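You operate a simulated robot arm through the tools that you are given. There is no shell and no other tool.

Carry out the task below with a simulated robot arm. There is one attempt and no reset: what you move stays moved.

## Task
Close both polish tins and shut the round brushes in the wide drawer.
Where things are to end (x, y in the base frame): black round brush within 0.06 m of [1.15, 0.24]; brown round brush within 0.06 m of [1.06, 0.33].
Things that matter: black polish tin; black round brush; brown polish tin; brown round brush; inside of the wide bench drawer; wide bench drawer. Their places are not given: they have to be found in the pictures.

It is judged by the outcome, as a careful person would: the job done as asked, and still so three seconds after it is handed in. It fails if anything else is knocked over, pushed out of place, dropped, spilled or broken.

## Robot
A 7-joint arm with a two-finger parallel gripper, fixed in place. Base frame: the origin is on the floor under the middle of its stand, x ahead of it, y to its left, z up. Readings come in m, degrees, newtons and seconds.
It reaches about 1.247 m from its shoulder. Its first joint turns from -132.0 to 132.0 degrees. Payload 3.91 kg.
Tool frame: the origin (TCP) lies between the finger pads and is the grasp point; the fingertips stand 0.03 m ahead of it; z points along the fingers, y is the line along which they close. Largest opening 0.11 m; finger width 0.02, thickness 0.01; the body of the gripper, 0.048 by 0.112 m, starts 0.055 m behind the TCP.
Orientation is that of the tool frame in the base frame, as a unit quaternion [w, x, y, z]. With the fingers straight down and closing along the base's y, the tool's x points along the base's -x, its y along +y and its z along -z.

## Interface
- The arm moves only by the tool step_arm. Its argument "commands" is one flat list of numbers, 7 for each row, row after row: the shift along the tool's x, y, z in m, then the turn, a rotation vector about the tool's x, y, z in degrees, then the closure, from 0 (fully open) to 1 (shut). In form: [x, y, z, rx, ry, rz, gripper, x, y, z, rx, ry, rz, gripper, ...]. A call has 1 to 20 rows; each row is the pose to reach, as a shift and turn from the pose commanded when the call began, along the tool's axes at that moment. Rows are played at 5 a second. More than 0.05 m and 8.6 degrees between two rows, or a gripper value outside its range, and nothing of the call is played. Where a pose cannot be reached the arm comes as near as it can. A force on the tool above 40 N (or 10 N above the force at the start of the call, whichever is more), or a blocked arm, ends the call early, and 0.2 s more pass. The fingers move at their own pace (about 0.108 m/s each) and stop on an object; they squeeze with about 43 N. The grip force told is the motor's: it shows also when the fingers shut on nothing. Time passes only in rows, and 0.2 s behind the last, so rows that repeat a pose let the fingers close. The reply holds the time, the measured pose of the TCP, the force on the tool along the base axes, the opening and the grip force, in the units named above and with some noise, with the torque about the TCP (base axes, N m) and any sound that the robot's microphone picked up, and new pictures: "show" is both (left out), scene, wrist or none.
- Cameras (640 x 400 px; columns grow to the right, rows downward): "scene" is fixed at [0.2208, -0.5021, 1.4085]; the picture's right is [0.75, -0.66, 0.00], its down [-0.25, -0.28, -0.93] and it looks along [0.61, 0.70, -0.37] (base axes); focal length 336 px, centre (320, 200). "wrist" rides on the gripper at [0.072, 0.017, -0.103] in the tool frame; the picture's right is [-0.23, 0.97, 0.00], its down [-0.76, -0.18, -0.62] and it looks along [-0.61, -0.14, 0.78] (tool axes); focal length 222 px, centre (320, 200).
- pixel_to_xyz(camera, pixels): for up to 12 pixels [column, row] of the newest picture of that camera ("zoom" is the newest enlarged one), the place [x, y, z] in the base frame of the surface seen there, good to about 0.003 m. The clock stands still meanwhile.
- close_up(camera, box): a new picture of the part [left, top, right, bottom] of that camera's present view, enlarged. The clock stands still meanwhile.
- hand_in(): hands the job in; it is judged then, once.

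Unless the task says otherwise, let go and move clear before handing in.

The tools are called after ">>>" as name(argument=value, ...) on one line, values as JSON. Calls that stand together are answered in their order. step_arm: Moves the arm, as the interface text tells. Its arguments: {"type":"object","properties":{"commands":{"type":"array","items":{"type":"number"}},"show":{"type":"string","enum":["both","scene","wrist","none"]}},"required":["commands"]} The other tools are called the same way: pixel_to_xyz (camera, pixels) gives the place of the surface under pixels of a picture; close_up (camera, box) takes an enlarged picture of a part of a camera's view; hand_in () hands the job in.

At the start:

```text
t: 0.0
eef_pos: [0.5935, 0.3747, 1.1891]
orientation: [0.001, 0.0, 1.0, 0.001]
wrist_force: [-0.1, -0.6, 1.1]
torque: [0.0, 0.0, 0.04]
opening: 0.1101
grip_force: 0.0
```

scene: 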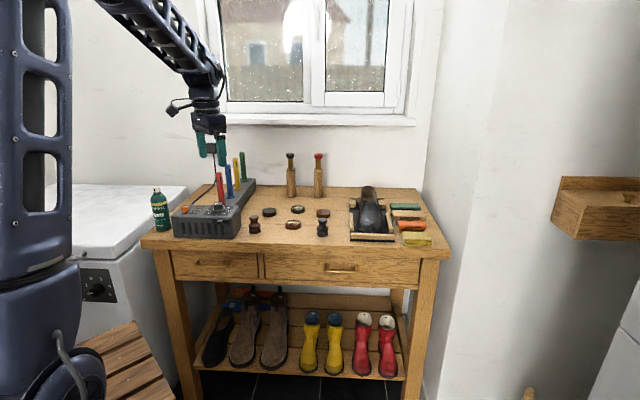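
wrist: 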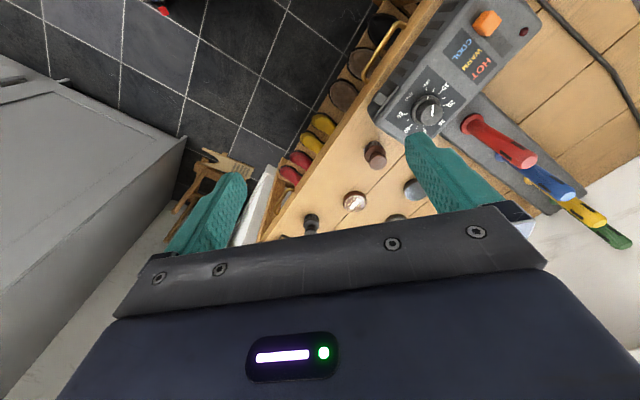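

The scene shows a bench with a wide drawer (handle near pixel 341,268), with tins and brushes around pixels (250-330, 205-235). I'll zoom in to identify each item.

>>> close_up(camera="scene", box=[230, 190, 350, 265])

>>> close_up(camera="scene", box=[140, 140, 460, 340])

```text
5.33 times, centred on (290, 228) of scene
```

zoom: 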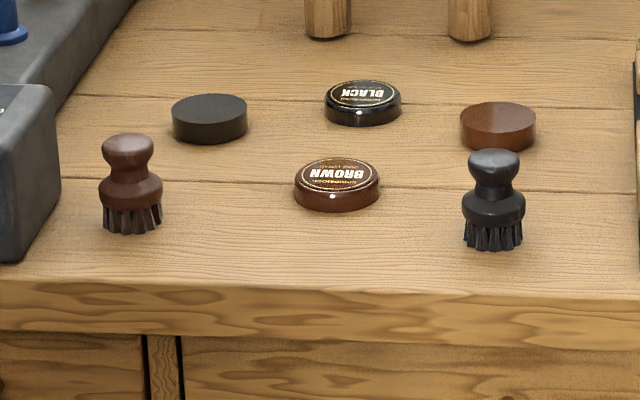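

```text
2.00 times, centred on (300, 240) of scene
```

zoom: 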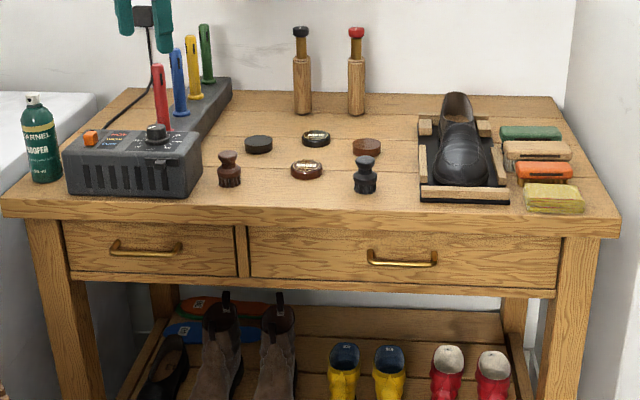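

The zoom shows labelled lids (BLACK, BROWN) in the middle and plain discs left (black) and right (brown), which are probably the open tins. I'll measure positions of these and of the drawer.

>>> close_up(camera="scene", box=[240, 200, 336, 260])

>>> pixel_to_xyz(camera="scene", pixels=[[269, 210], [298, 207], [293, 222], [323, 211], [254, 217], [322, 220], [254, 229], [322, 232], [341, 268], [330, 272], [265, 262], [410, 270]])

```text
6.67 times, centred on (288, 230) of scene
```

zoom: 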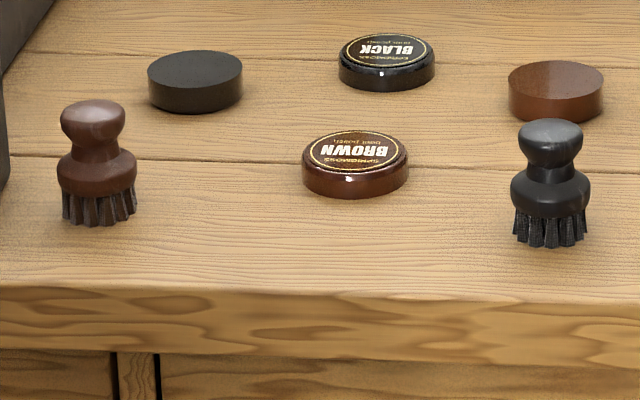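

```text
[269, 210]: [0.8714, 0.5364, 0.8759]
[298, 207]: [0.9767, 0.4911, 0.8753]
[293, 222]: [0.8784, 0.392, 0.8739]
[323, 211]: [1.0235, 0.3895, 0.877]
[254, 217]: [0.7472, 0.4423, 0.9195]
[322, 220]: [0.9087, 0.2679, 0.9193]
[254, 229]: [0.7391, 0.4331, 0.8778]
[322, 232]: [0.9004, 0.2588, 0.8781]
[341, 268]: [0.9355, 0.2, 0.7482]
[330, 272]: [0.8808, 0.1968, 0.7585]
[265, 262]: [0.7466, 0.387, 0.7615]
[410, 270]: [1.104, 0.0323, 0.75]
```

The bench front edge runs about 45° in the base frame. I'll look at the drawer and handle (around pixels 341,268) and measure the bench geometry.

>>> close_up(camera="scene", box=[250, 230, 442, 350])

>>> pixel_to_xyz(camera="zoom", pixels=[[240, 125], [310, 127], [357, 128], [310, 110], [310, 150], [60, 90], [560, 90], [60, 40], [300, 50], [560, 60], [60, 150], [520, 165]])

```text
3.33 times, centred on (346, 290) of scene
```

zoom: 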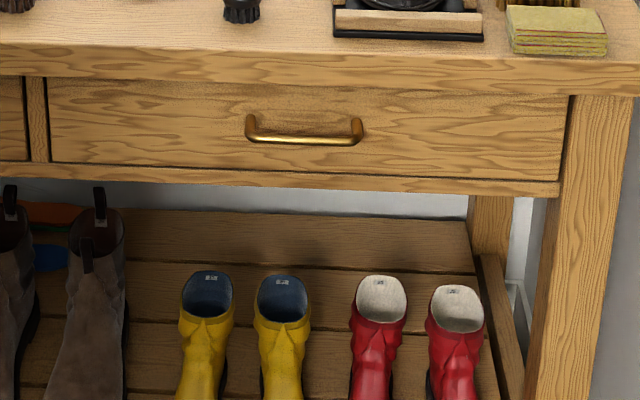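

```text
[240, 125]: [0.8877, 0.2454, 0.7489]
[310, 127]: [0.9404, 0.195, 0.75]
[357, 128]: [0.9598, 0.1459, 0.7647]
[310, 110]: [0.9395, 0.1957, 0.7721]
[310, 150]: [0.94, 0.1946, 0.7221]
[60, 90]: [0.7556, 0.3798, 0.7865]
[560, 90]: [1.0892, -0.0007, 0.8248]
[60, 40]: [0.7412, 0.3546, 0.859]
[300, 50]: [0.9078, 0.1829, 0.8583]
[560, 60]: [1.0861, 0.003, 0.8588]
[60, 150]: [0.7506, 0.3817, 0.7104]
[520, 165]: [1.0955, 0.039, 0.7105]
```

The drawer face lies on x+y≈1.134 and the top overhangs to x+y≈1.09. Next I measure the handle bar (zoom row ~140) and the tabletop height.

>>> pixel_to_xyz(camera="zoom", pixels=[[255, 137], [280, 139], [305, 141], [330, 142], [352, 142], [305, 139], [305, 143], [250, 122], [360, 124], [300, 20], [120, 20], [560, 150]])

>>> close_up(camera="scene", box=[300, 250, 364, 290])

```text
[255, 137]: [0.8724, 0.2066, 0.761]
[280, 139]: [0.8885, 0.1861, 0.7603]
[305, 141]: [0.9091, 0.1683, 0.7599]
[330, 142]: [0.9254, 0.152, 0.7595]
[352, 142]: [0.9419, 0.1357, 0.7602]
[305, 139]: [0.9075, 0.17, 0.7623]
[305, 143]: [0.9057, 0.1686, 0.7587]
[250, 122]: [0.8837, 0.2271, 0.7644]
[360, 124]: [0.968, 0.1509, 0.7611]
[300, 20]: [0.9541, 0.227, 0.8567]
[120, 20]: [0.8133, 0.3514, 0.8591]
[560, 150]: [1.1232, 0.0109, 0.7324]
```

```text
10.00 times, centred on (332, 270) of scene
```

zoom: 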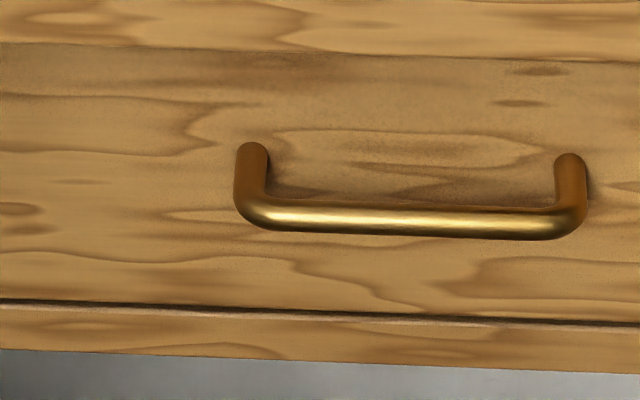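

The handle bar centre is about (0.909, 0.174, 0.759) and the tabletop about z 0.858. Now I locate the surrounding obstacles (device, coloured sticks, mallets, shoe board) before moving.

>>> pixel_to_xyz(camera="scene", pixels=[[220, 176], [229, 168], [236, 160], [242, 155], [220, 200], [240, 212], [240, 235], [290, 156], [318, 157], [290, 194], [318, 194], [352, 235]])

>>> pixel_to_xyz(camera="scene", pixels=[[350, 200], [352, 213], [368, 190], [370, 238], [395, 238], [412, 239], [412, 224], [408, 207], [160, 190], [208, 205], [185, 208], [300, 240]])

```text
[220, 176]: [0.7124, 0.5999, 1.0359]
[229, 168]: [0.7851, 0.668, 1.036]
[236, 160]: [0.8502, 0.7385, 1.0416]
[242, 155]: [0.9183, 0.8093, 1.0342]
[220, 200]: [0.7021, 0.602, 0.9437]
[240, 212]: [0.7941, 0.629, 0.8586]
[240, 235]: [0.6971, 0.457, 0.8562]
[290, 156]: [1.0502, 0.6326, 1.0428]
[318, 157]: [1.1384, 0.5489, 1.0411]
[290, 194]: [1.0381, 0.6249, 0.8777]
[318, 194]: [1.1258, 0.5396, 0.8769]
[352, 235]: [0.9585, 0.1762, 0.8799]
```

```text
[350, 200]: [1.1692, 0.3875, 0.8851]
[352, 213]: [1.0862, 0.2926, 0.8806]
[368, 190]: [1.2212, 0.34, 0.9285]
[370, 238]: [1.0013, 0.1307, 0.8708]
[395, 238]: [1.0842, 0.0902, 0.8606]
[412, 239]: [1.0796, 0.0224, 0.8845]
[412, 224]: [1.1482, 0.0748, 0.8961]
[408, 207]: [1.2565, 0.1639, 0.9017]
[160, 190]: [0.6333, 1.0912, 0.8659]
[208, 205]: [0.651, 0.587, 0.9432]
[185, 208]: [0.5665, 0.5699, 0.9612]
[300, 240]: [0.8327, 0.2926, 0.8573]
```

The workspace around the tins is reasonably clear (nearest sticks at (0.71,0.60) and (0.785,0.67)). I'll move the gripper above the tins, yawed 45° to align with the bench, for a wrist view.

>>> step_arm(commands=[-0.0337, 0.0075, 0.0139, 0, 0, -4.5, 0, -0.0673, 0.0151, 0.0278, 0, 0, -9, 0, -0.101, 0.0226, 0.0417, 0, 0, -13.5, 0, -0.1346, 0.0301, 0.0556, 0, 0, -18, 0, -0.1683, 0.0377, 0.0695, 0, 0, -22.5, 0, -0.2019, 0.0452, 0.0834, 0, 0, -27, 0, -0.2356, 0.0527, 0.0973, 0, 0, -31.5, 0, -0.2692, 0.0602, 0.1112, 0, 0, -36, 0, -0.3029, 0.0678, 0.1251, 0, 0, -40.5, 0, -0.3365, 0.0753, 0.139, 0, 0, -45, 0, -0.3365, 0.0753, 0.139, 0, 0, -45, 0])

```text
t: 2.4
eef_pos: [0.9295, 0.4495, 1.0513]
orientation: [0.0, -0.384, 0.924, 0.0]
wrist_force: [-1.1, -0.5, 0.2]
torque: [0.0, -0.02, 0.02]
opening: 0.1101
grip_force: 0.0
```

scene: 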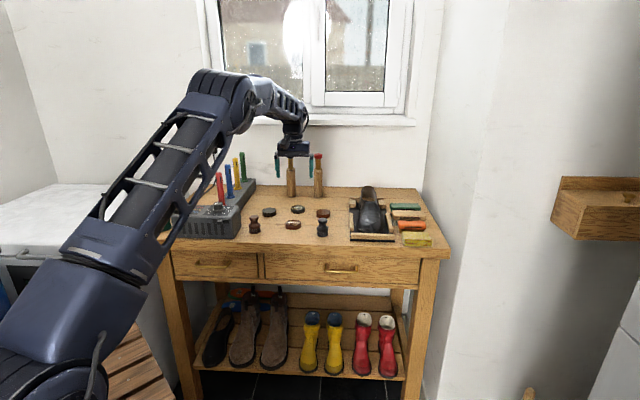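
wrist: 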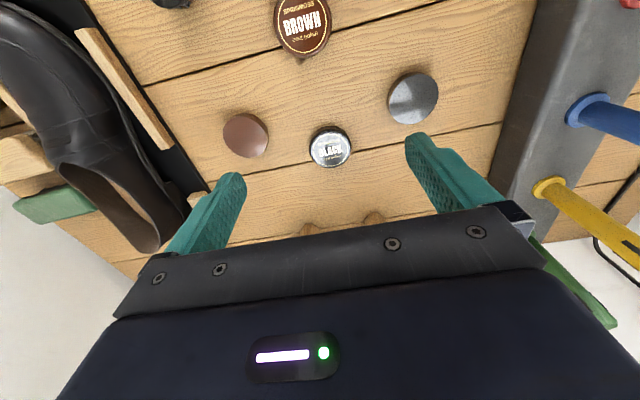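

The wrist view shows the BLACK lid at (331,147), black tin at (413,98), brown tin at (246,135), and BROWN lid at (302,26). I'll zoom in and measure them from here.

>>> close_up(camera="wrist", box=[200, 0, 456, 160])

>>> pixel_to_xyz(camera="wrist", pixels=[[331, 147], [413, 98], [246, 135], [302, 26], [311, 147], [351, 147], [389, 98], [437, 98], [223, 135], [269, 135], [331, 128], [331, 166]])

```text
2.50 times, centred on (328, 80) of wrist
```

zoom: 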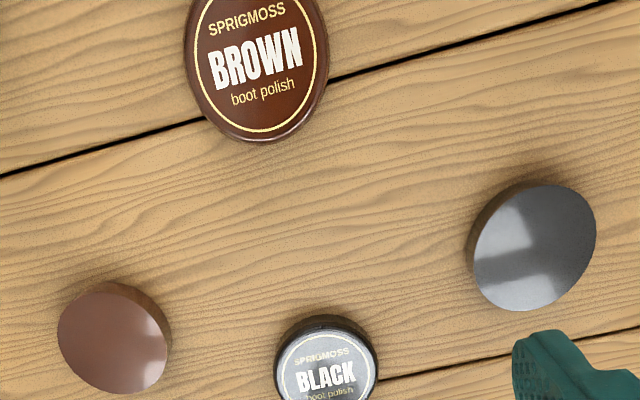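

```text
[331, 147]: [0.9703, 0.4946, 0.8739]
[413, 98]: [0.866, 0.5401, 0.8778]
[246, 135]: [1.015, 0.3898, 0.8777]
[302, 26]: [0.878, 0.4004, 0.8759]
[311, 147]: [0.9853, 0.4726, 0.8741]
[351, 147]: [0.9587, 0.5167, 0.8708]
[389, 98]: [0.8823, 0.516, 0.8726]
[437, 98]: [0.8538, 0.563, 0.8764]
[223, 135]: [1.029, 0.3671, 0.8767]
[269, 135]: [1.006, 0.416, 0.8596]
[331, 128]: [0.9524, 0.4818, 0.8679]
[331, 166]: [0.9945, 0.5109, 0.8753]
```

I'll zoom closely on each disc to get precise centres.

>>> close_up(camera="wrist", box=[291, 122, 371, 172])

>>> pixel_to_xyz(camera="zoom", pixels=[[320, 200], [160, 200], [480, 200], [320, 60], [320, 340], [200, 100], [440, 100], [200, 300], [440, 300]])

>>> close_up(camera="wrist", box=[373, 73, 453, 123])

>>> pixel_to_xyz(camera="zoom", pixels=[[320, 200], [160, 200], [480, 200], [320, 60], [320, 340], [200, 100], [440, 100], [200, 300], [440, 300]])

```text
8.00 times, centred on (331, 147) of wrist
```

zoom: 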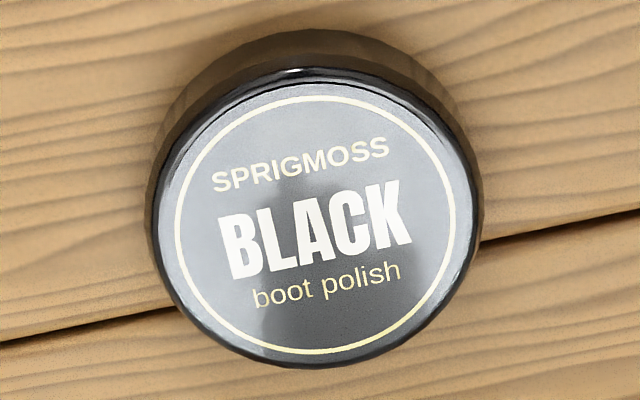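

```text
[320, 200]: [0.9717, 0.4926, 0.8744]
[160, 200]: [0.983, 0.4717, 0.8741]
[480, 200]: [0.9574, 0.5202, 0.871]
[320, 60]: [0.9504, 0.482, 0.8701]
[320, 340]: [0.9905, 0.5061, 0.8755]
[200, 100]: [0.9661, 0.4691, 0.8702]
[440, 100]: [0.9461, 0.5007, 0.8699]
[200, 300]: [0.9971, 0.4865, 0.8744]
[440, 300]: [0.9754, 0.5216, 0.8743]
```

```text
8.00 times, centred on (413, 98) of wrist
```

zoom: 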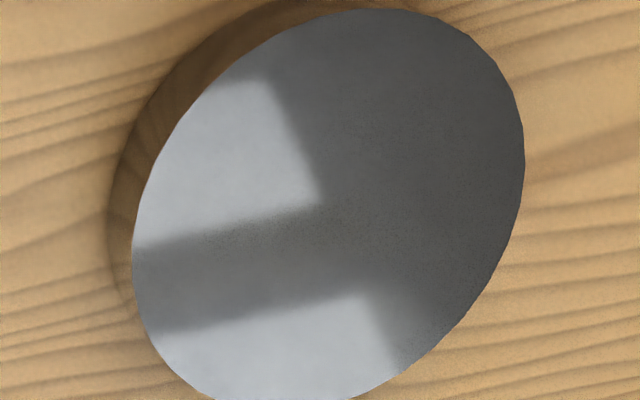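

```text
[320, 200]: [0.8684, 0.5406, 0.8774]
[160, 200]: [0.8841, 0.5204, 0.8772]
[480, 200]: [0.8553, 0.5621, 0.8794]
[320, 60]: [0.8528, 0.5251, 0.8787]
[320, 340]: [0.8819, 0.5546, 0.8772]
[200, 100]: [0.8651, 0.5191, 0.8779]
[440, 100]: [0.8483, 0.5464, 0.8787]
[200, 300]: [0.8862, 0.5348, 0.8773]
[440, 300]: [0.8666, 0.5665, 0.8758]
```

The wrist zoom puts the black lid at about (0.974, 0.496) and the black tin at about (0.868, 0.542). I'll go down above the black lid to z≈0.95 with the fingers partly closed, then check the centring.

>>> step_arm(commands=[-0.021, 0.0003, 0.033, 0, 0, 0, 0.2, -0.042, 0.0007, 0.067, 0, 0, 0, 0.2, -0.0633, 0.001, 0.1, 0, 0, 0, 0.2, -0.0633, 0.001, 0.1, 0, 0, 0, 0.2])

```text
t: 3.4
eef_pos: [0.9745, 0.4958, 0.9501]
orientation: [0.0, -0.383, 0.924, -0.001]
wrist_force: [-0.1, 1.3, -0.1]
torque: [0.01, -0.03, 0.0]
opening: 0.0879
grip_force: 0.0
```

scene: 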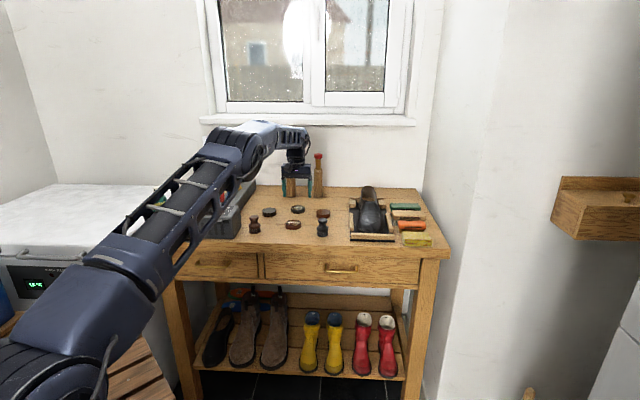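
wrist: 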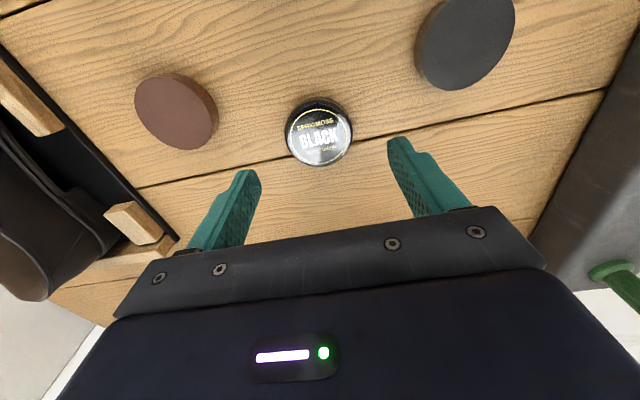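

The lid is at wrist pixel (318,133), between the fingers laterally. I'll zoom to find its precise centre and compare with the commanded grasp point.

>>> close_up(camera="wrist", box=[272, 98, 368, 158])

>>> pixel_to_xyz(camera="wrist", pixels=[[318, 133], [319, 135], [300, 135], [338, 135], [318, 120], [318, 150], [306, 145], [330, 145], [306, 125], [330, 125]])

```text
6.67 times, centred on (320, 128) of wrist
```

zoom: 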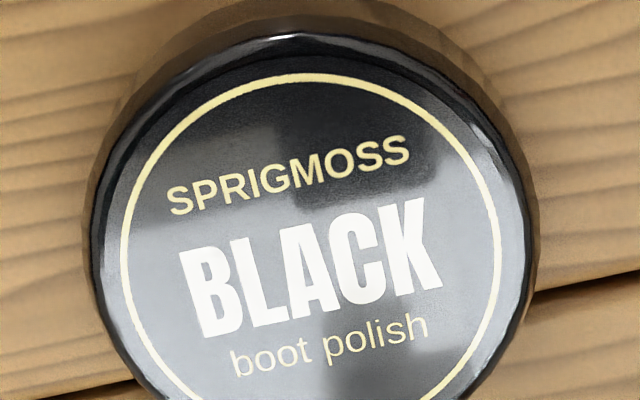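

```text
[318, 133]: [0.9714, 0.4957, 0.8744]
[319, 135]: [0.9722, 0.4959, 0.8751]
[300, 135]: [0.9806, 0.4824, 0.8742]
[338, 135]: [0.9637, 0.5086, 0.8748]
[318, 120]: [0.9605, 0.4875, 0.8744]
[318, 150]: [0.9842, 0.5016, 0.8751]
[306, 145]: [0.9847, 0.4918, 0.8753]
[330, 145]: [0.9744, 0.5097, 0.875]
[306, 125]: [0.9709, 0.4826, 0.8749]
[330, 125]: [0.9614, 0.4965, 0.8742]
```

The lid centre is at (0.972, 0.4955), within 2 mm of the TCP. I'll make the small correction, go down to z≈0.892 (tips about 5 mm above the table) and close.

>>> step_arm(commands=[0.0014, 0.0013, 0.02, 0, 0, 0, 0.2, 0.0014, 0.0013, 0.04, 0, 0, 0, 0.2, 0.0014, 0.0013, 0.058, 0, 0, 0, 0.2, 0.0014, 0.0013, 0.058, 0, 0, 0, 0.2, 0.0014, 0.0013, 0.058, 0, 0, 0, 0.35, 0.0014, 0.0013, 0.058, 0, 0, 0, 0.6, 0.0014, 0.0013, 0.058, 0, 0, 0, 0.6, 0.0014, 0.0013, 0.058, 0, 0, 0, 0.6])

```text
t: 5.2
eef_pos: [0.9724, 0.4946, 0.8915]
orientation: [0.0, -0.383, 0.924, 0.0]
wrist_force: [-0.3, -0.3, -0.4]
torque: [0.02, -0.04, 0.0]
opening: 0.0519
grip_force: 42.4
```

scene: 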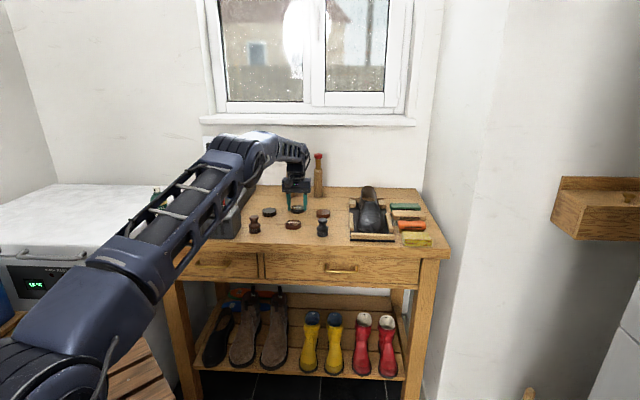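
wrist: 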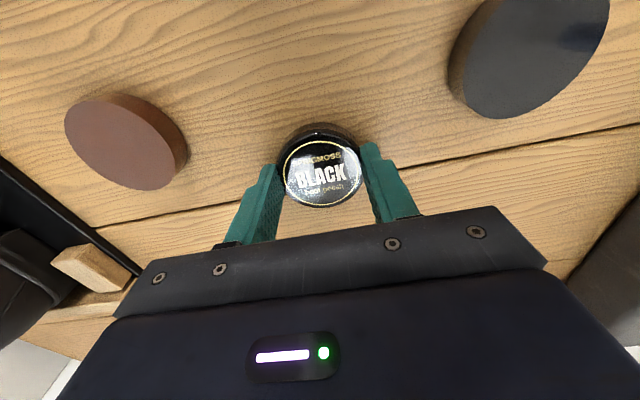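

The fingers stopped at 0.052 m with 42 N, so the lid is held. I'll zoom in to check the centring of the grip before lifting.

>>> close_up(camera="wrist", box=[240, 100, 400, 200])

>>> close_up(camera="scene", box=[240, 180, 352, 250])

```text
4.00 times, centred on (320, 150) of wrist
```

zoom: 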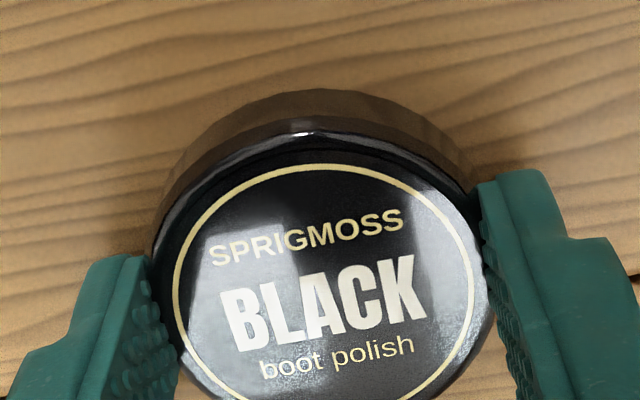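

```text
5.71 times, centred on (296, 215) of scene
```

zoom: 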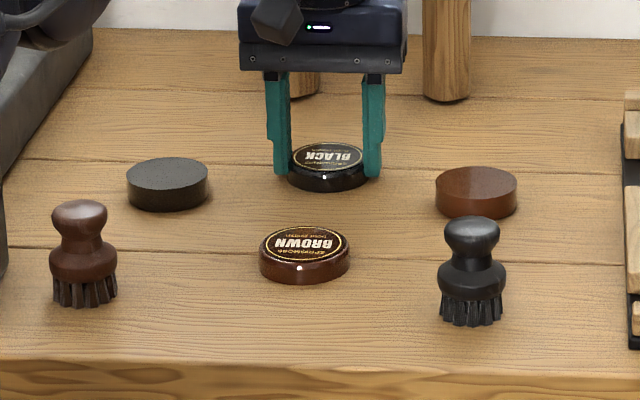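

The lid is gripped symmetrically. Before lifting, I'll measure the black tin's centre again from this nearer viewpoint.

>>> close_up(camera="wrist", box=[432, 0, 624, 120])

>>> pixel_to_xyz(camera="zoom", pixels=[[320, 100], [320, 200], [320, 300], [220, 200], [420, 200], [420, 100], [220, 300], [350, 150], [350, 50], [500, 100], [150, 300], [250, 350]])

```text
3.33 times, centred on (528, 60) of wrist
```

zoom: 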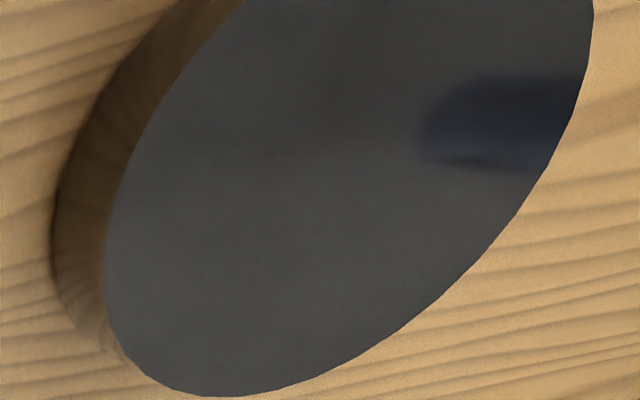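

```text
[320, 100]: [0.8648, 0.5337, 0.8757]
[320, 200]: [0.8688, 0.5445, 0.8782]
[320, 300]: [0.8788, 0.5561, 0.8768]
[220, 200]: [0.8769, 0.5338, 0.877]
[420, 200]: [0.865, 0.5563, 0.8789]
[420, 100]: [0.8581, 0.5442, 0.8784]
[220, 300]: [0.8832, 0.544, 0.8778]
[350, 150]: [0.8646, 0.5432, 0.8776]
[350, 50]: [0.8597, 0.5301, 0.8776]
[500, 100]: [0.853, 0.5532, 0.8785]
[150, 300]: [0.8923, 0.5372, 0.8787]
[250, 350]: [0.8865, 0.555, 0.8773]
```

I'll sample just inside the tin's rim to fit its circle.

>>> pixel_to_xyz(camera="zoom", pixels=[[110, 240], [120, 330], [160, 375], [220, 390], [300, 374], [370, 337], [435, 290], [490, 230], [535, 165], [580, 80], [200, 50], [140, 150]])

```text
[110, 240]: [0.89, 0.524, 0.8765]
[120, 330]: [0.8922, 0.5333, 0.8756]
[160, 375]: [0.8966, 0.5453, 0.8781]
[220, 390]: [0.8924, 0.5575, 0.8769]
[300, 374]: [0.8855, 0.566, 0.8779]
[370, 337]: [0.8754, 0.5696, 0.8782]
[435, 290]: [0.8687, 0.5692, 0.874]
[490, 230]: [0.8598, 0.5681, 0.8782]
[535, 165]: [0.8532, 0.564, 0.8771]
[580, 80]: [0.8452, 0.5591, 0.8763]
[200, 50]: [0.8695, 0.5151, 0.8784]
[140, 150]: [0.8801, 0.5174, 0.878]
```

The tin's circle fit gives a centre of (0.868, 0.5424) and a radius of about 27.7 mm. I'll lift the lid 5 cm and carry it above the black tin.

>>> step_arm(commands=[0.0, 0.0, -0.025, 0, 0, 0, 0.6, 0.0, 0.0, -0.05, 0, 0, 0, 0.6, 0.0135, 0.0356, -0.05, 0, 0, 0, 0.6, 0.027, 0.0712, -0.05, 0, 0, 0, 0.6, 0.0404, 0.1068, -0.05, 0, 0, 0, 0.6, 0.0404, 0.1068, -0.05, 0, 0, 0, 0.6])

```text
t: 6.6
eef_pos: [0.8695, 0.5432, 0.9418]
orientation: [0.0, -0.383, 0.924, 0.0]
wrist_force: [0.1, -0.4, -0.3]
torque: [0.01, 0.02, 0.03]
opening: 0.0515
grip_force: 43.1
```

scene: 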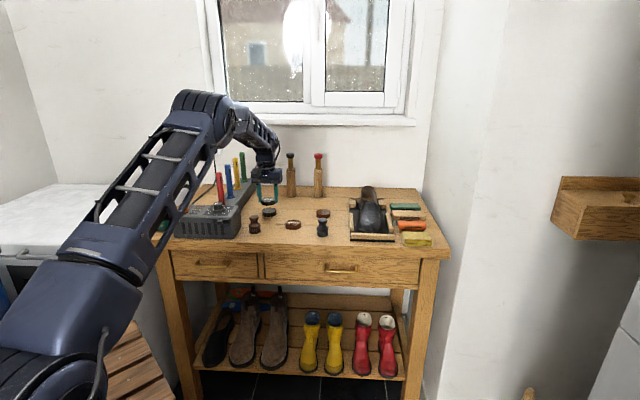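
wrist: 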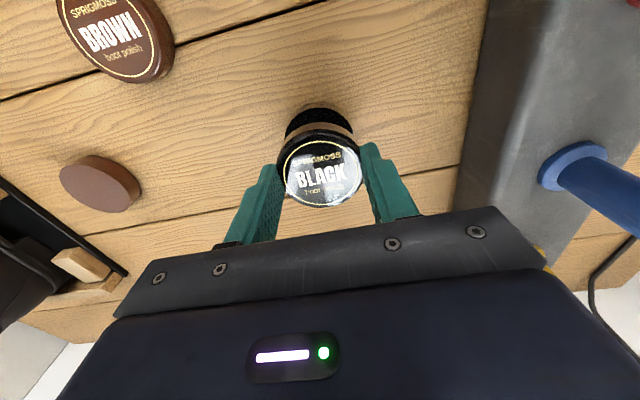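

The lid is held above the black tin. I'll zoom both views to check the alignment before lowering.

>>> close_up(camera="wrist", box=[256, 90, 384, 170])

>>> close_up(camera="scene", box=[237, 175, 301, 215])

```text
5.00 times, centred on (320, 130) of wrist
```

zoom: 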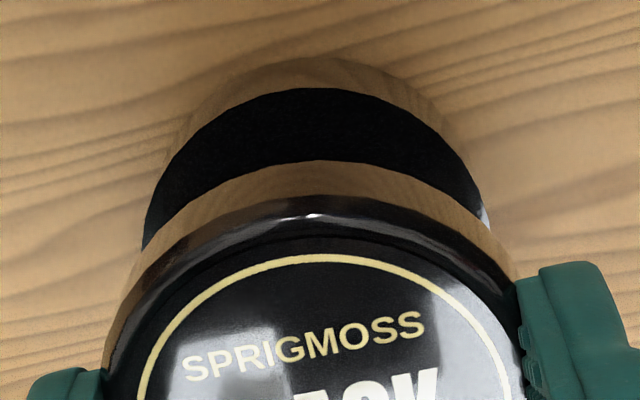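

```text
10.00 times, centred on (269, 195) of scene
```

zoom: 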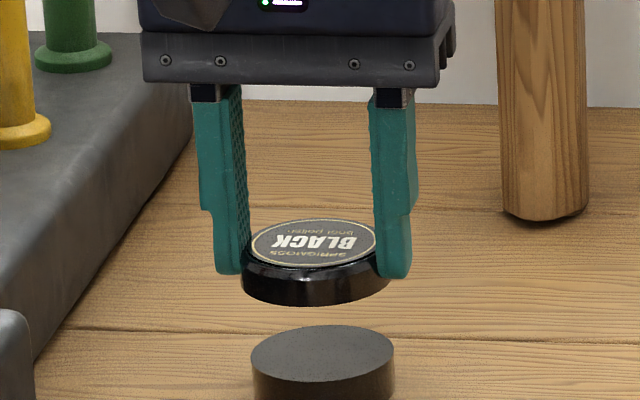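

The alignment agrees within about 1 mm in both views. I'll lower slowly onto the tin.

>>> step_arm(commands=[0, 0, 0.015, 0, 0, 0, 0.6, 0, 0, 0.026, 0, 0, 0, 0.6, 0, 0, 0.029, 0, 0, 0, 0.6, 0, 0, 0.032, 0, 0, 0, 0.6, 0, 0, 0.035, 0, 0, 0, 0.6, 0, 0, 0.038, 0, 0, 0, 0.6, 0, 0, 0.041, 0, 0, 0, 0.6, 0, 0, 0.041, 0, 0, 0, 0.6])

```text
t: 8.1
eef_pos: [0.8695, 0.5442, 0.9112]
orientation: [0.003, -0.383, 0.924, 0.002]
wrist_force: [-1.1, -0.4, 12.7]
torque: [-0.06, 0.04, 0.03]
opening: 0.0515
grip_force: 42.9
stopped in row 7: the force on the tool passed its limit at 44 N (the readings are from after the stop); the commanded pose is now the measured one
```

scene: 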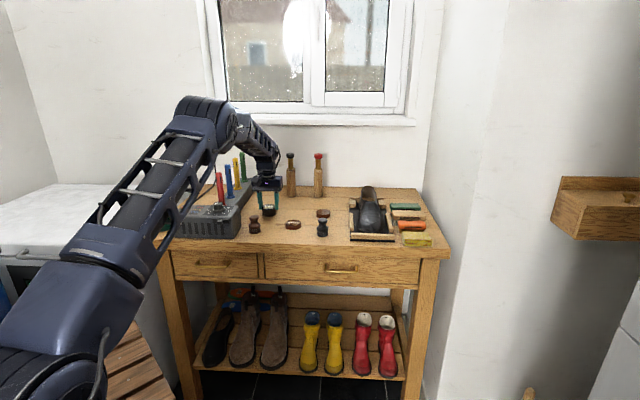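
wrist: 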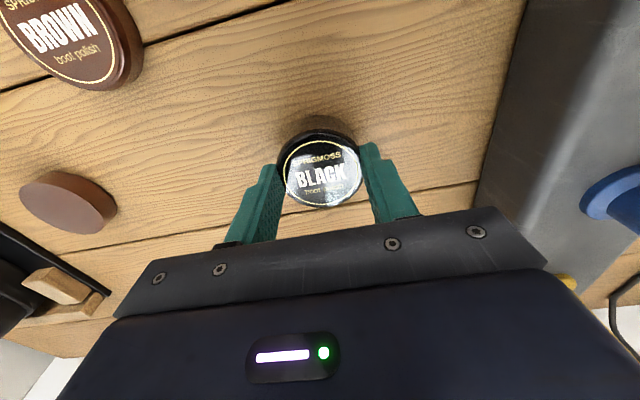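

Contact came at TCP z≈0.911 with 44 N, where the lid's bottom edge meets the tin's top. I'll zoom to see whether the lid is seated on or over the tin.

>>> close_up(camera="scene", box=[237, 185, 301, 225])

>>> close_up(camera="wrist", box=[256, 100, 384, 180])

```text
10.00 times, centred on (269, 205) of scene
```

zoom: 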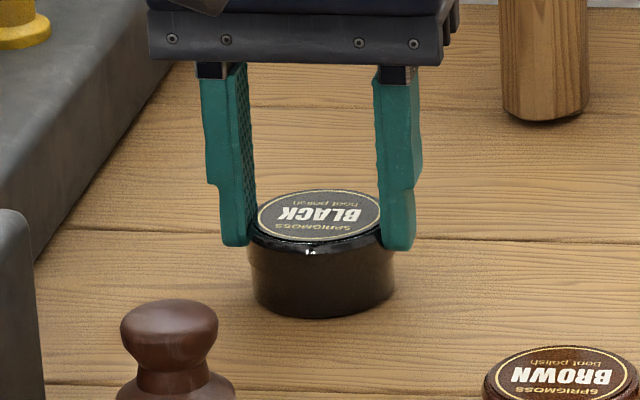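

```text
5.00 times, centred on (320, 140) of wrist
```

zoom: 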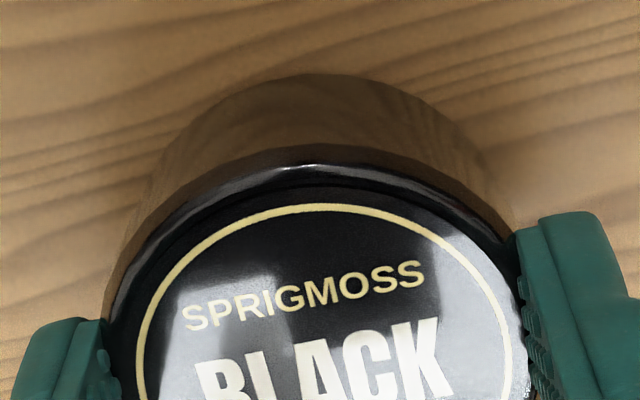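

The lid looks flush and coaxial on top of the tin. I'll measure the top height and the seam.

>>> pixel_to_xyz(camera="wrist", pixels=[[320, 175], [305, 175], [335, 175], [320, 190], [320, 160], [320, 148], [320, 140], [320, 130], [320, 122], [320, 117], [320, 112]])

>>> close_up(camera="scene", box=[256, 200, 288, 220])

```text
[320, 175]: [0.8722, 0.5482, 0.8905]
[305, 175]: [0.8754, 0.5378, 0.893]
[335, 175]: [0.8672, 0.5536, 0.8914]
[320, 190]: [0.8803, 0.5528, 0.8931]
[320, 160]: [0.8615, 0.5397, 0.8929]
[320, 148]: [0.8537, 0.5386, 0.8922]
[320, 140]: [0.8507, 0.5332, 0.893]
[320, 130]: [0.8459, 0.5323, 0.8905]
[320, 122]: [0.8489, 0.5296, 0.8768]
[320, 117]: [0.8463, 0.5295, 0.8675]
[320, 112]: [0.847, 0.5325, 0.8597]
```

```text
16.00 times, centred on (272, 210) of scene
```

zoom: 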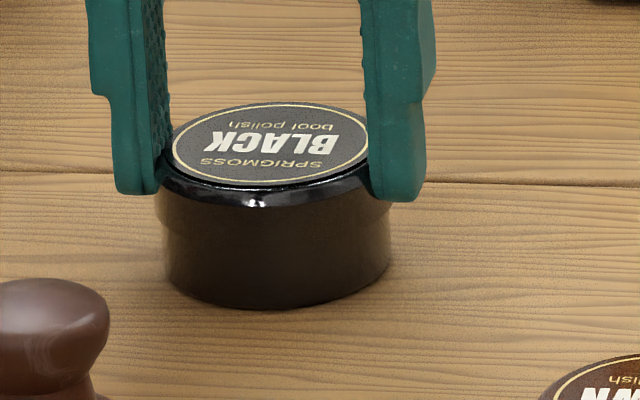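

The lid top sits at z≈0.892, the centre of pressure is near the axis and there is about 1 mm of even overhang. I'll ease off 1 mm and release slightly to see how the lid rests.

>>> step_arm(commands=[0, 0, -0.0005, 0, 0, 0, 0.6, 0, 0, -0.0005, 0, 0, 0, 0.4, 0, 0, -0.0005, 0, 0, 0, 0.3, 0, 0, -0.0005, 0, 0, 0, 0.3], show="wrist")

>>> close_up(camera="scene", box=[256, 200, 288, 220])

```text
t: 9.1
eef_pos: [0.8688, 0.5436, 0.9091]
orientation: [0.003, -0.382, 0.924, 0.002]
wrist_force: [0.3, -0.3, 1.0]
torque: [0.01, -0.01, 0.03]
opening: 0.0769
grip_force: 0.1
heard: snap
```

wrist: 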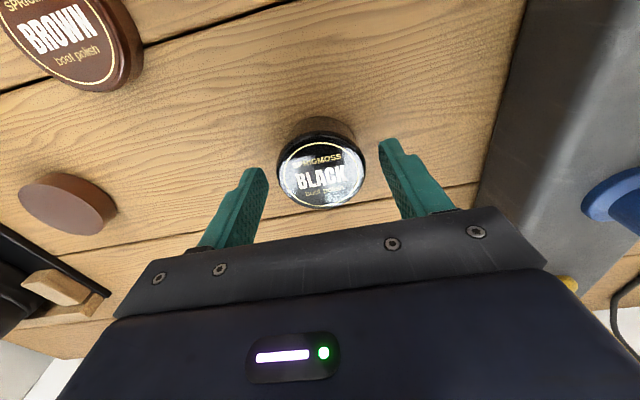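

```text
16.00 times, centred on (272, 210) of scene
```

zoom: 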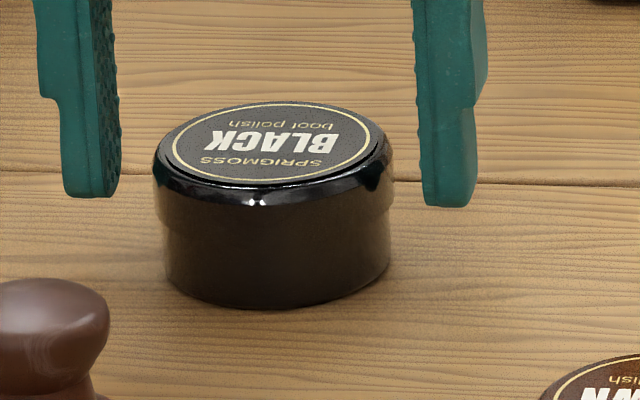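

A snap was heard, so the black lid is now snapped onto its tin. I'll rise and move above the BROWN lid (wrist pixel 60,42), removing the slight tilt as I go.

>>> step_arm(commands=[0, 0, -0.045, 0, 0, 0, 0.2, 0.025, -0.027, -0.045, 0, 0.4, 0, 0.2, 0.05, -0.0545, -0.045, 0, 0.4, 0, 0.2, 0.075, -0.082, -0.045, 0, 0.4, 0, 0.2, 0.099, -0.1089, -0.039, 0, 0.4, 0, 0.2, 0.099, -0.1089, -0.039, 0, 0.4, 0, 0.2])

```text
t: 10.4
eef_pos: [0.8773, 0.3974, 0.9466]
orientation: [0.0, -0.383, 0.924, -0.002]
wrist_force: [-1.0, -0.4, -0.1]
torque: [-0.02, -0.02, -0.01]
opening: 0.0881
grip_force: 0.0
```

scene: 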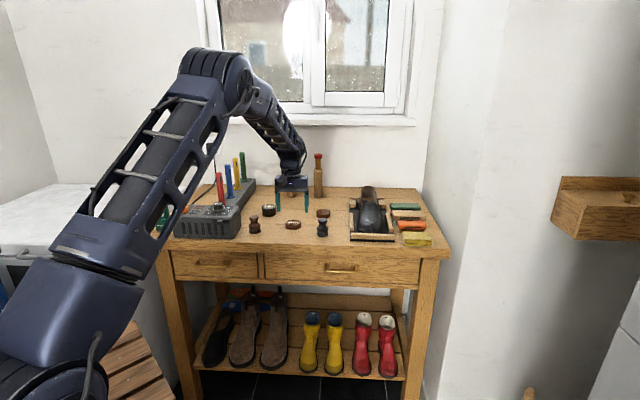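
wrist: 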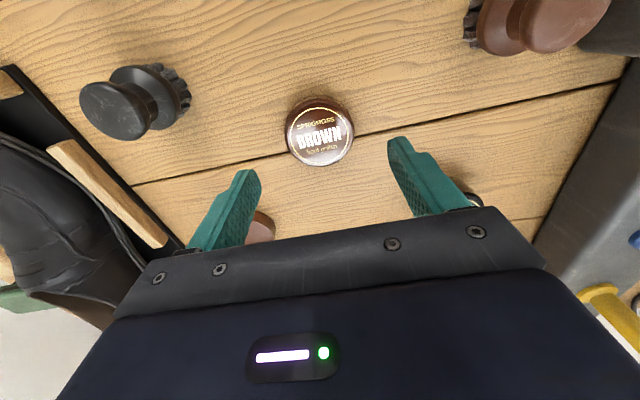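

The BROWN lid is at wrist pixel (320,133), almost where the black one sat at the same height. I'll zoom and measure its centre.

>>> close_up(camera="wrist", box=[272, 100, 368, 160])

>>> pixel_to_xyz(camera="wrist", pixels=[[320, 135], [302, 135], [338, 135], [320, 120], [320, 150], [308, 125], [332, 125], [308, 145], [332, 145], [320, 137]])

```text
6.67 times, centred on (320, 130) of wrist
```

zoom: 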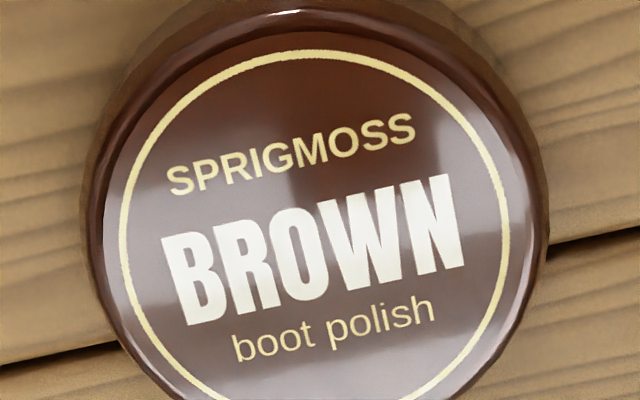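

```text
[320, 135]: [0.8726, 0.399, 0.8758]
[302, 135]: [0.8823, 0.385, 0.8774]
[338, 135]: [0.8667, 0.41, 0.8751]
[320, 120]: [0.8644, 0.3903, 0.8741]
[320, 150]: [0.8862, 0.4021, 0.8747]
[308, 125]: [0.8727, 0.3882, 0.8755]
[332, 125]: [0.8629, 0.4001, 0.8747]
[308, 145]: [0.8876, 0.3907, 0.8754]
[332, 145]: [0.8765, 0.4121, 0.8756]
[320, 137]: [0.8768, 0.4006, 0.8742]
```

The brown lid centre is about 1.3 mm toward me from the TCP. I'll correct, go down to z≈0.892 and grip it.

>>> step_arm(commands=[0.0013, -0.0005, 0.02, 0, 0, 0, 0.2, 0.0013, -0.0005, 0.04, 0, 0, 0, 0.2, 0.0013, -0.0005, 0.0546, 0, 0, 0, 0.2, 0.0013, -0.0005, 0.0546, 0, 0, 0, 0.2, 0.0013, -0.0005, 0.0546, 0, 0, 0, 0.35, 0.0013, -0.0005, 0.0546, 0, 0, 0, 0.6, 0.0013, -0.0005, 0.0546, 0, 0, 0, 0.6, 0.0013, -0.0005, 0.0546, 0, 0, 0, 0.6])

```text
t: 12.2
eef_pos: [0.8746, 0.3949, 0.8923]
orientation: [0.0, -0.383, 0.924, 0.0]
wrist_force: [-0.3, 1.0, -0.2]
torque: [-0.03, -0.03, 0.02]
opening: 0.0523
grip_force: 42.8
```

scene: 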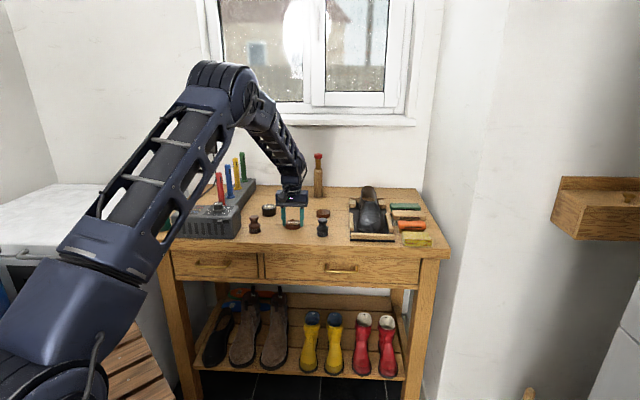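
wrist: 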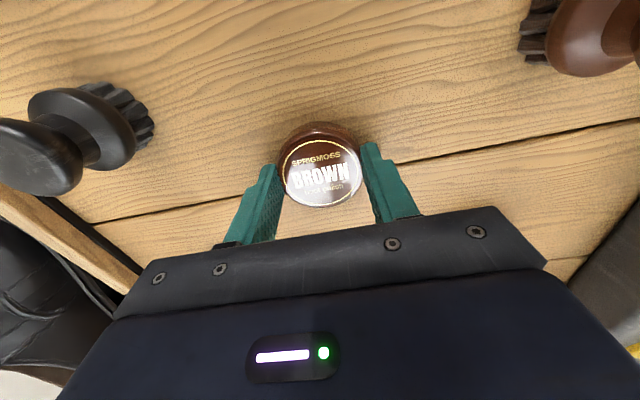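

Brown lid gripped (opening 0.052). I'll lift 5 cm and move to a spot beside the brown tin, where the wrist camera can see the whole tin for an accurate fit.

>>> step_arm(commands=[0, 0, -0.025, 0, 0, 0, 0.6, 0, 0, -0.05, 0, 0, 0, 0.6, -0.037, -0.002, -0.06, 0, 0, 0, 0.6, -0.074, -0.004, -0.06, 0, 0, 0, 0.6, -0.1117, -0.0057, -0.06, 0, 0, 0, 0.6, -0.1117, -0.0057, -0.06, 0, 0, 0, 0.6])

```text
t: 13.7
eef_pos: [0.9602, 0.4716, 0.9523]
orientation: [0.001, -0.383, 0.924, -0.001]
wrist_force: [-0.3, -0.5, 0.0]
torque: [0.02, 0.01, -0.02]
opening: 0.052
grip_force: 43.4
```

scene: 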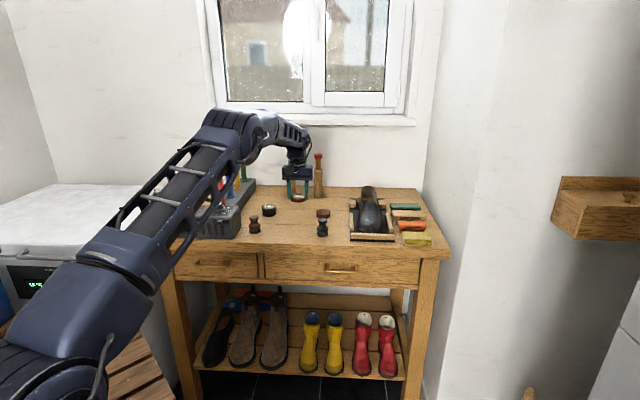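
wrist: 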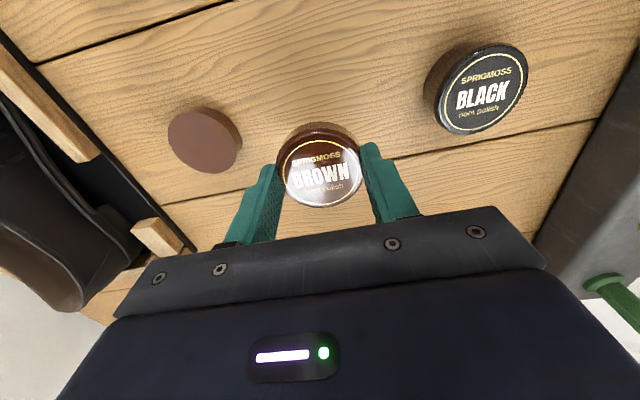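

The brown tin is fully visible at wrist pixel (204,140). I'll zoom and sample its rim.

>>> close_up(camera="wrist", box=[157, 100, 253, 160])

```text
6.67 times, centred on (205, 130) of wrist
```

zoom: 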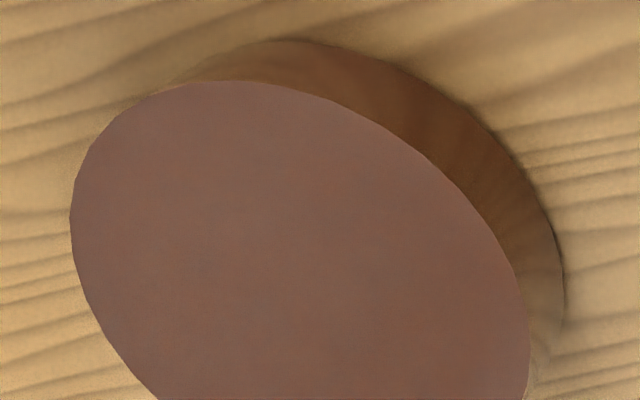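

>>> close_up(camera="wrist", box=[157, 110, 253, 170])

>>> pixel_to_xyz(camera="wrist", pixels=[[169, 132], [174, 121], [183, 114], [195, 113], [208, 118], [220, 126], [229, 136], [234, 150], [233, 164], [220, 171], [203, 169], [182, 158]])

```text
6.67 times, centred on (205, 140) of wrist
```

zoom: 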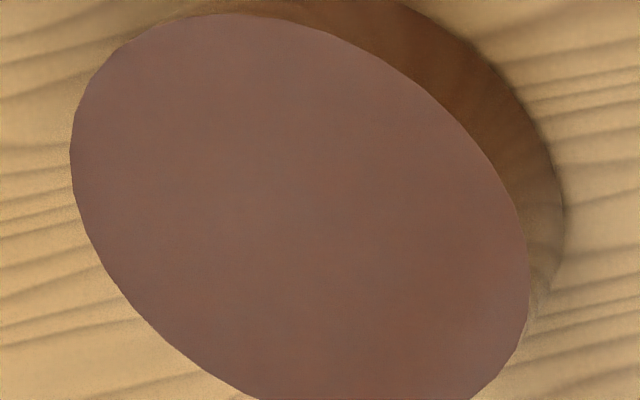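

```text
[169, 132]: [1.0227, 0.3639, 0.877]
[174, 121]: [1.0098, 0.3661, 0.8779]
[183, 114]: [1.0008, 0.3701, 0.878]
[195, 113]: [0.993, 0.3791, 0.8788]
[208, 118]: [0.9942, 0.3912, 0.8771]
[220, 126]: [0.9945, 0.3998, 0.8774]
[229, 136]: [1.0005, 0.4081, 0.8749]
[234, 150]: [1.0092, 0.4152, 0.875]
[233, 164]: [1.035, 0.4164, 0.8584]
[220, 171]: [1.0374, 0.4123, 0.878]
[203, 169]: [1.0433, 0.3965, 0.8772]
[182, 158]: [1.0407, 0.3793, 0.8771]
```

The tin fit gives an offset of about (0.015, -0.0986) in the tool frame. Let me check the held lid's centring in the grip before moving over.

>>> close_up(camera="wrist", box=[240, 110, 400, 210])

```text
4.00 times, centred on (320, 160) of wrist
```

zoom: 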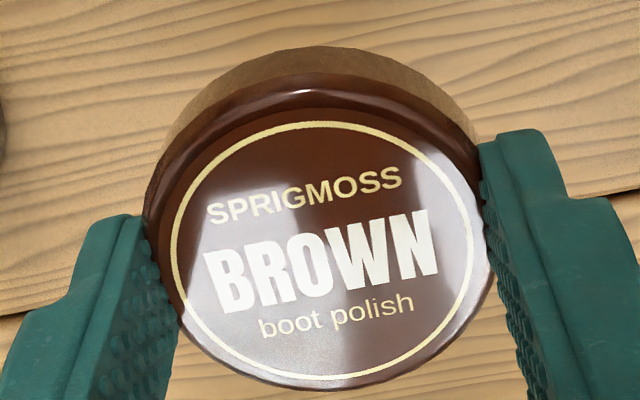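

The lid is well centred in the grip. I'll move it over the brown tin at the present height.

>>> step_arm(commands=[0.0053, -0.0328, 0, 0, 0, 0, 0.6, 0.0105, -0.0655, 0, 0, 0, 0, 0.6, 0.0157, -0.0983, 0, 0, 0, 0, 0.6, 0.0157, -0.0983, 0.01, 0, 0, 0, 0.6, 0.0157, -0.0983, 0.01, 0, 0, 0, 0.6])

>>> close_up(camera="wrist", box=[256, 90, 384, 170])

>>> close_up(camera="scene", box=[291, 180, 355, 220])

```text
t: 14.8
eef_pos: [1.0183, 0.388, 0.9425]
orientation: [0.0, -0.383, 0.924, 0.0]
wrist_force: [-0.4, -0.3, 0.1]
torque: [0.0, 0.0, -0.01]
opening: 0.0519
grip_force: 42.7
```

scene: 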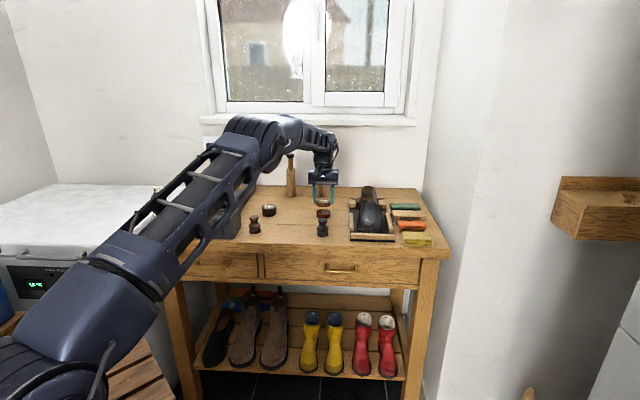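
wrist: 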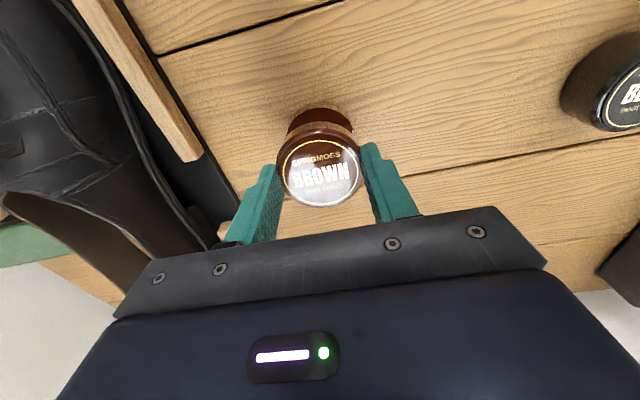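

```text
5.00 times, centred on (320, 130) of wrist
```

zoom: 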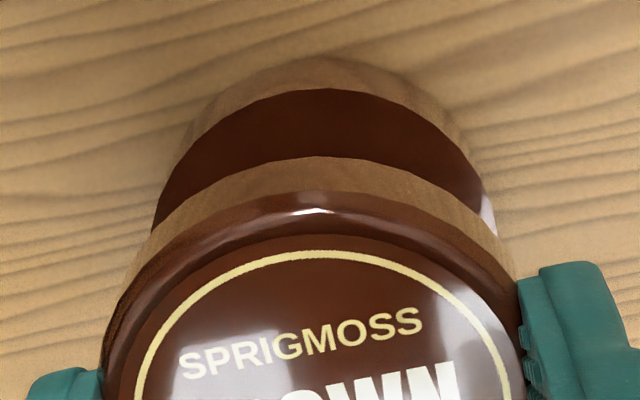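

```text
10.00 times, centred on (323, 200) of scene
```

zoom: 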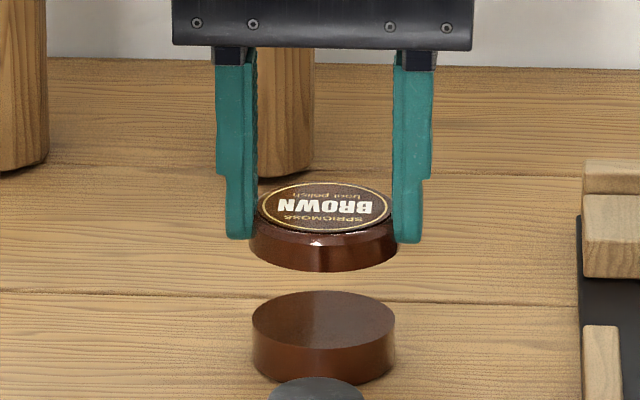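

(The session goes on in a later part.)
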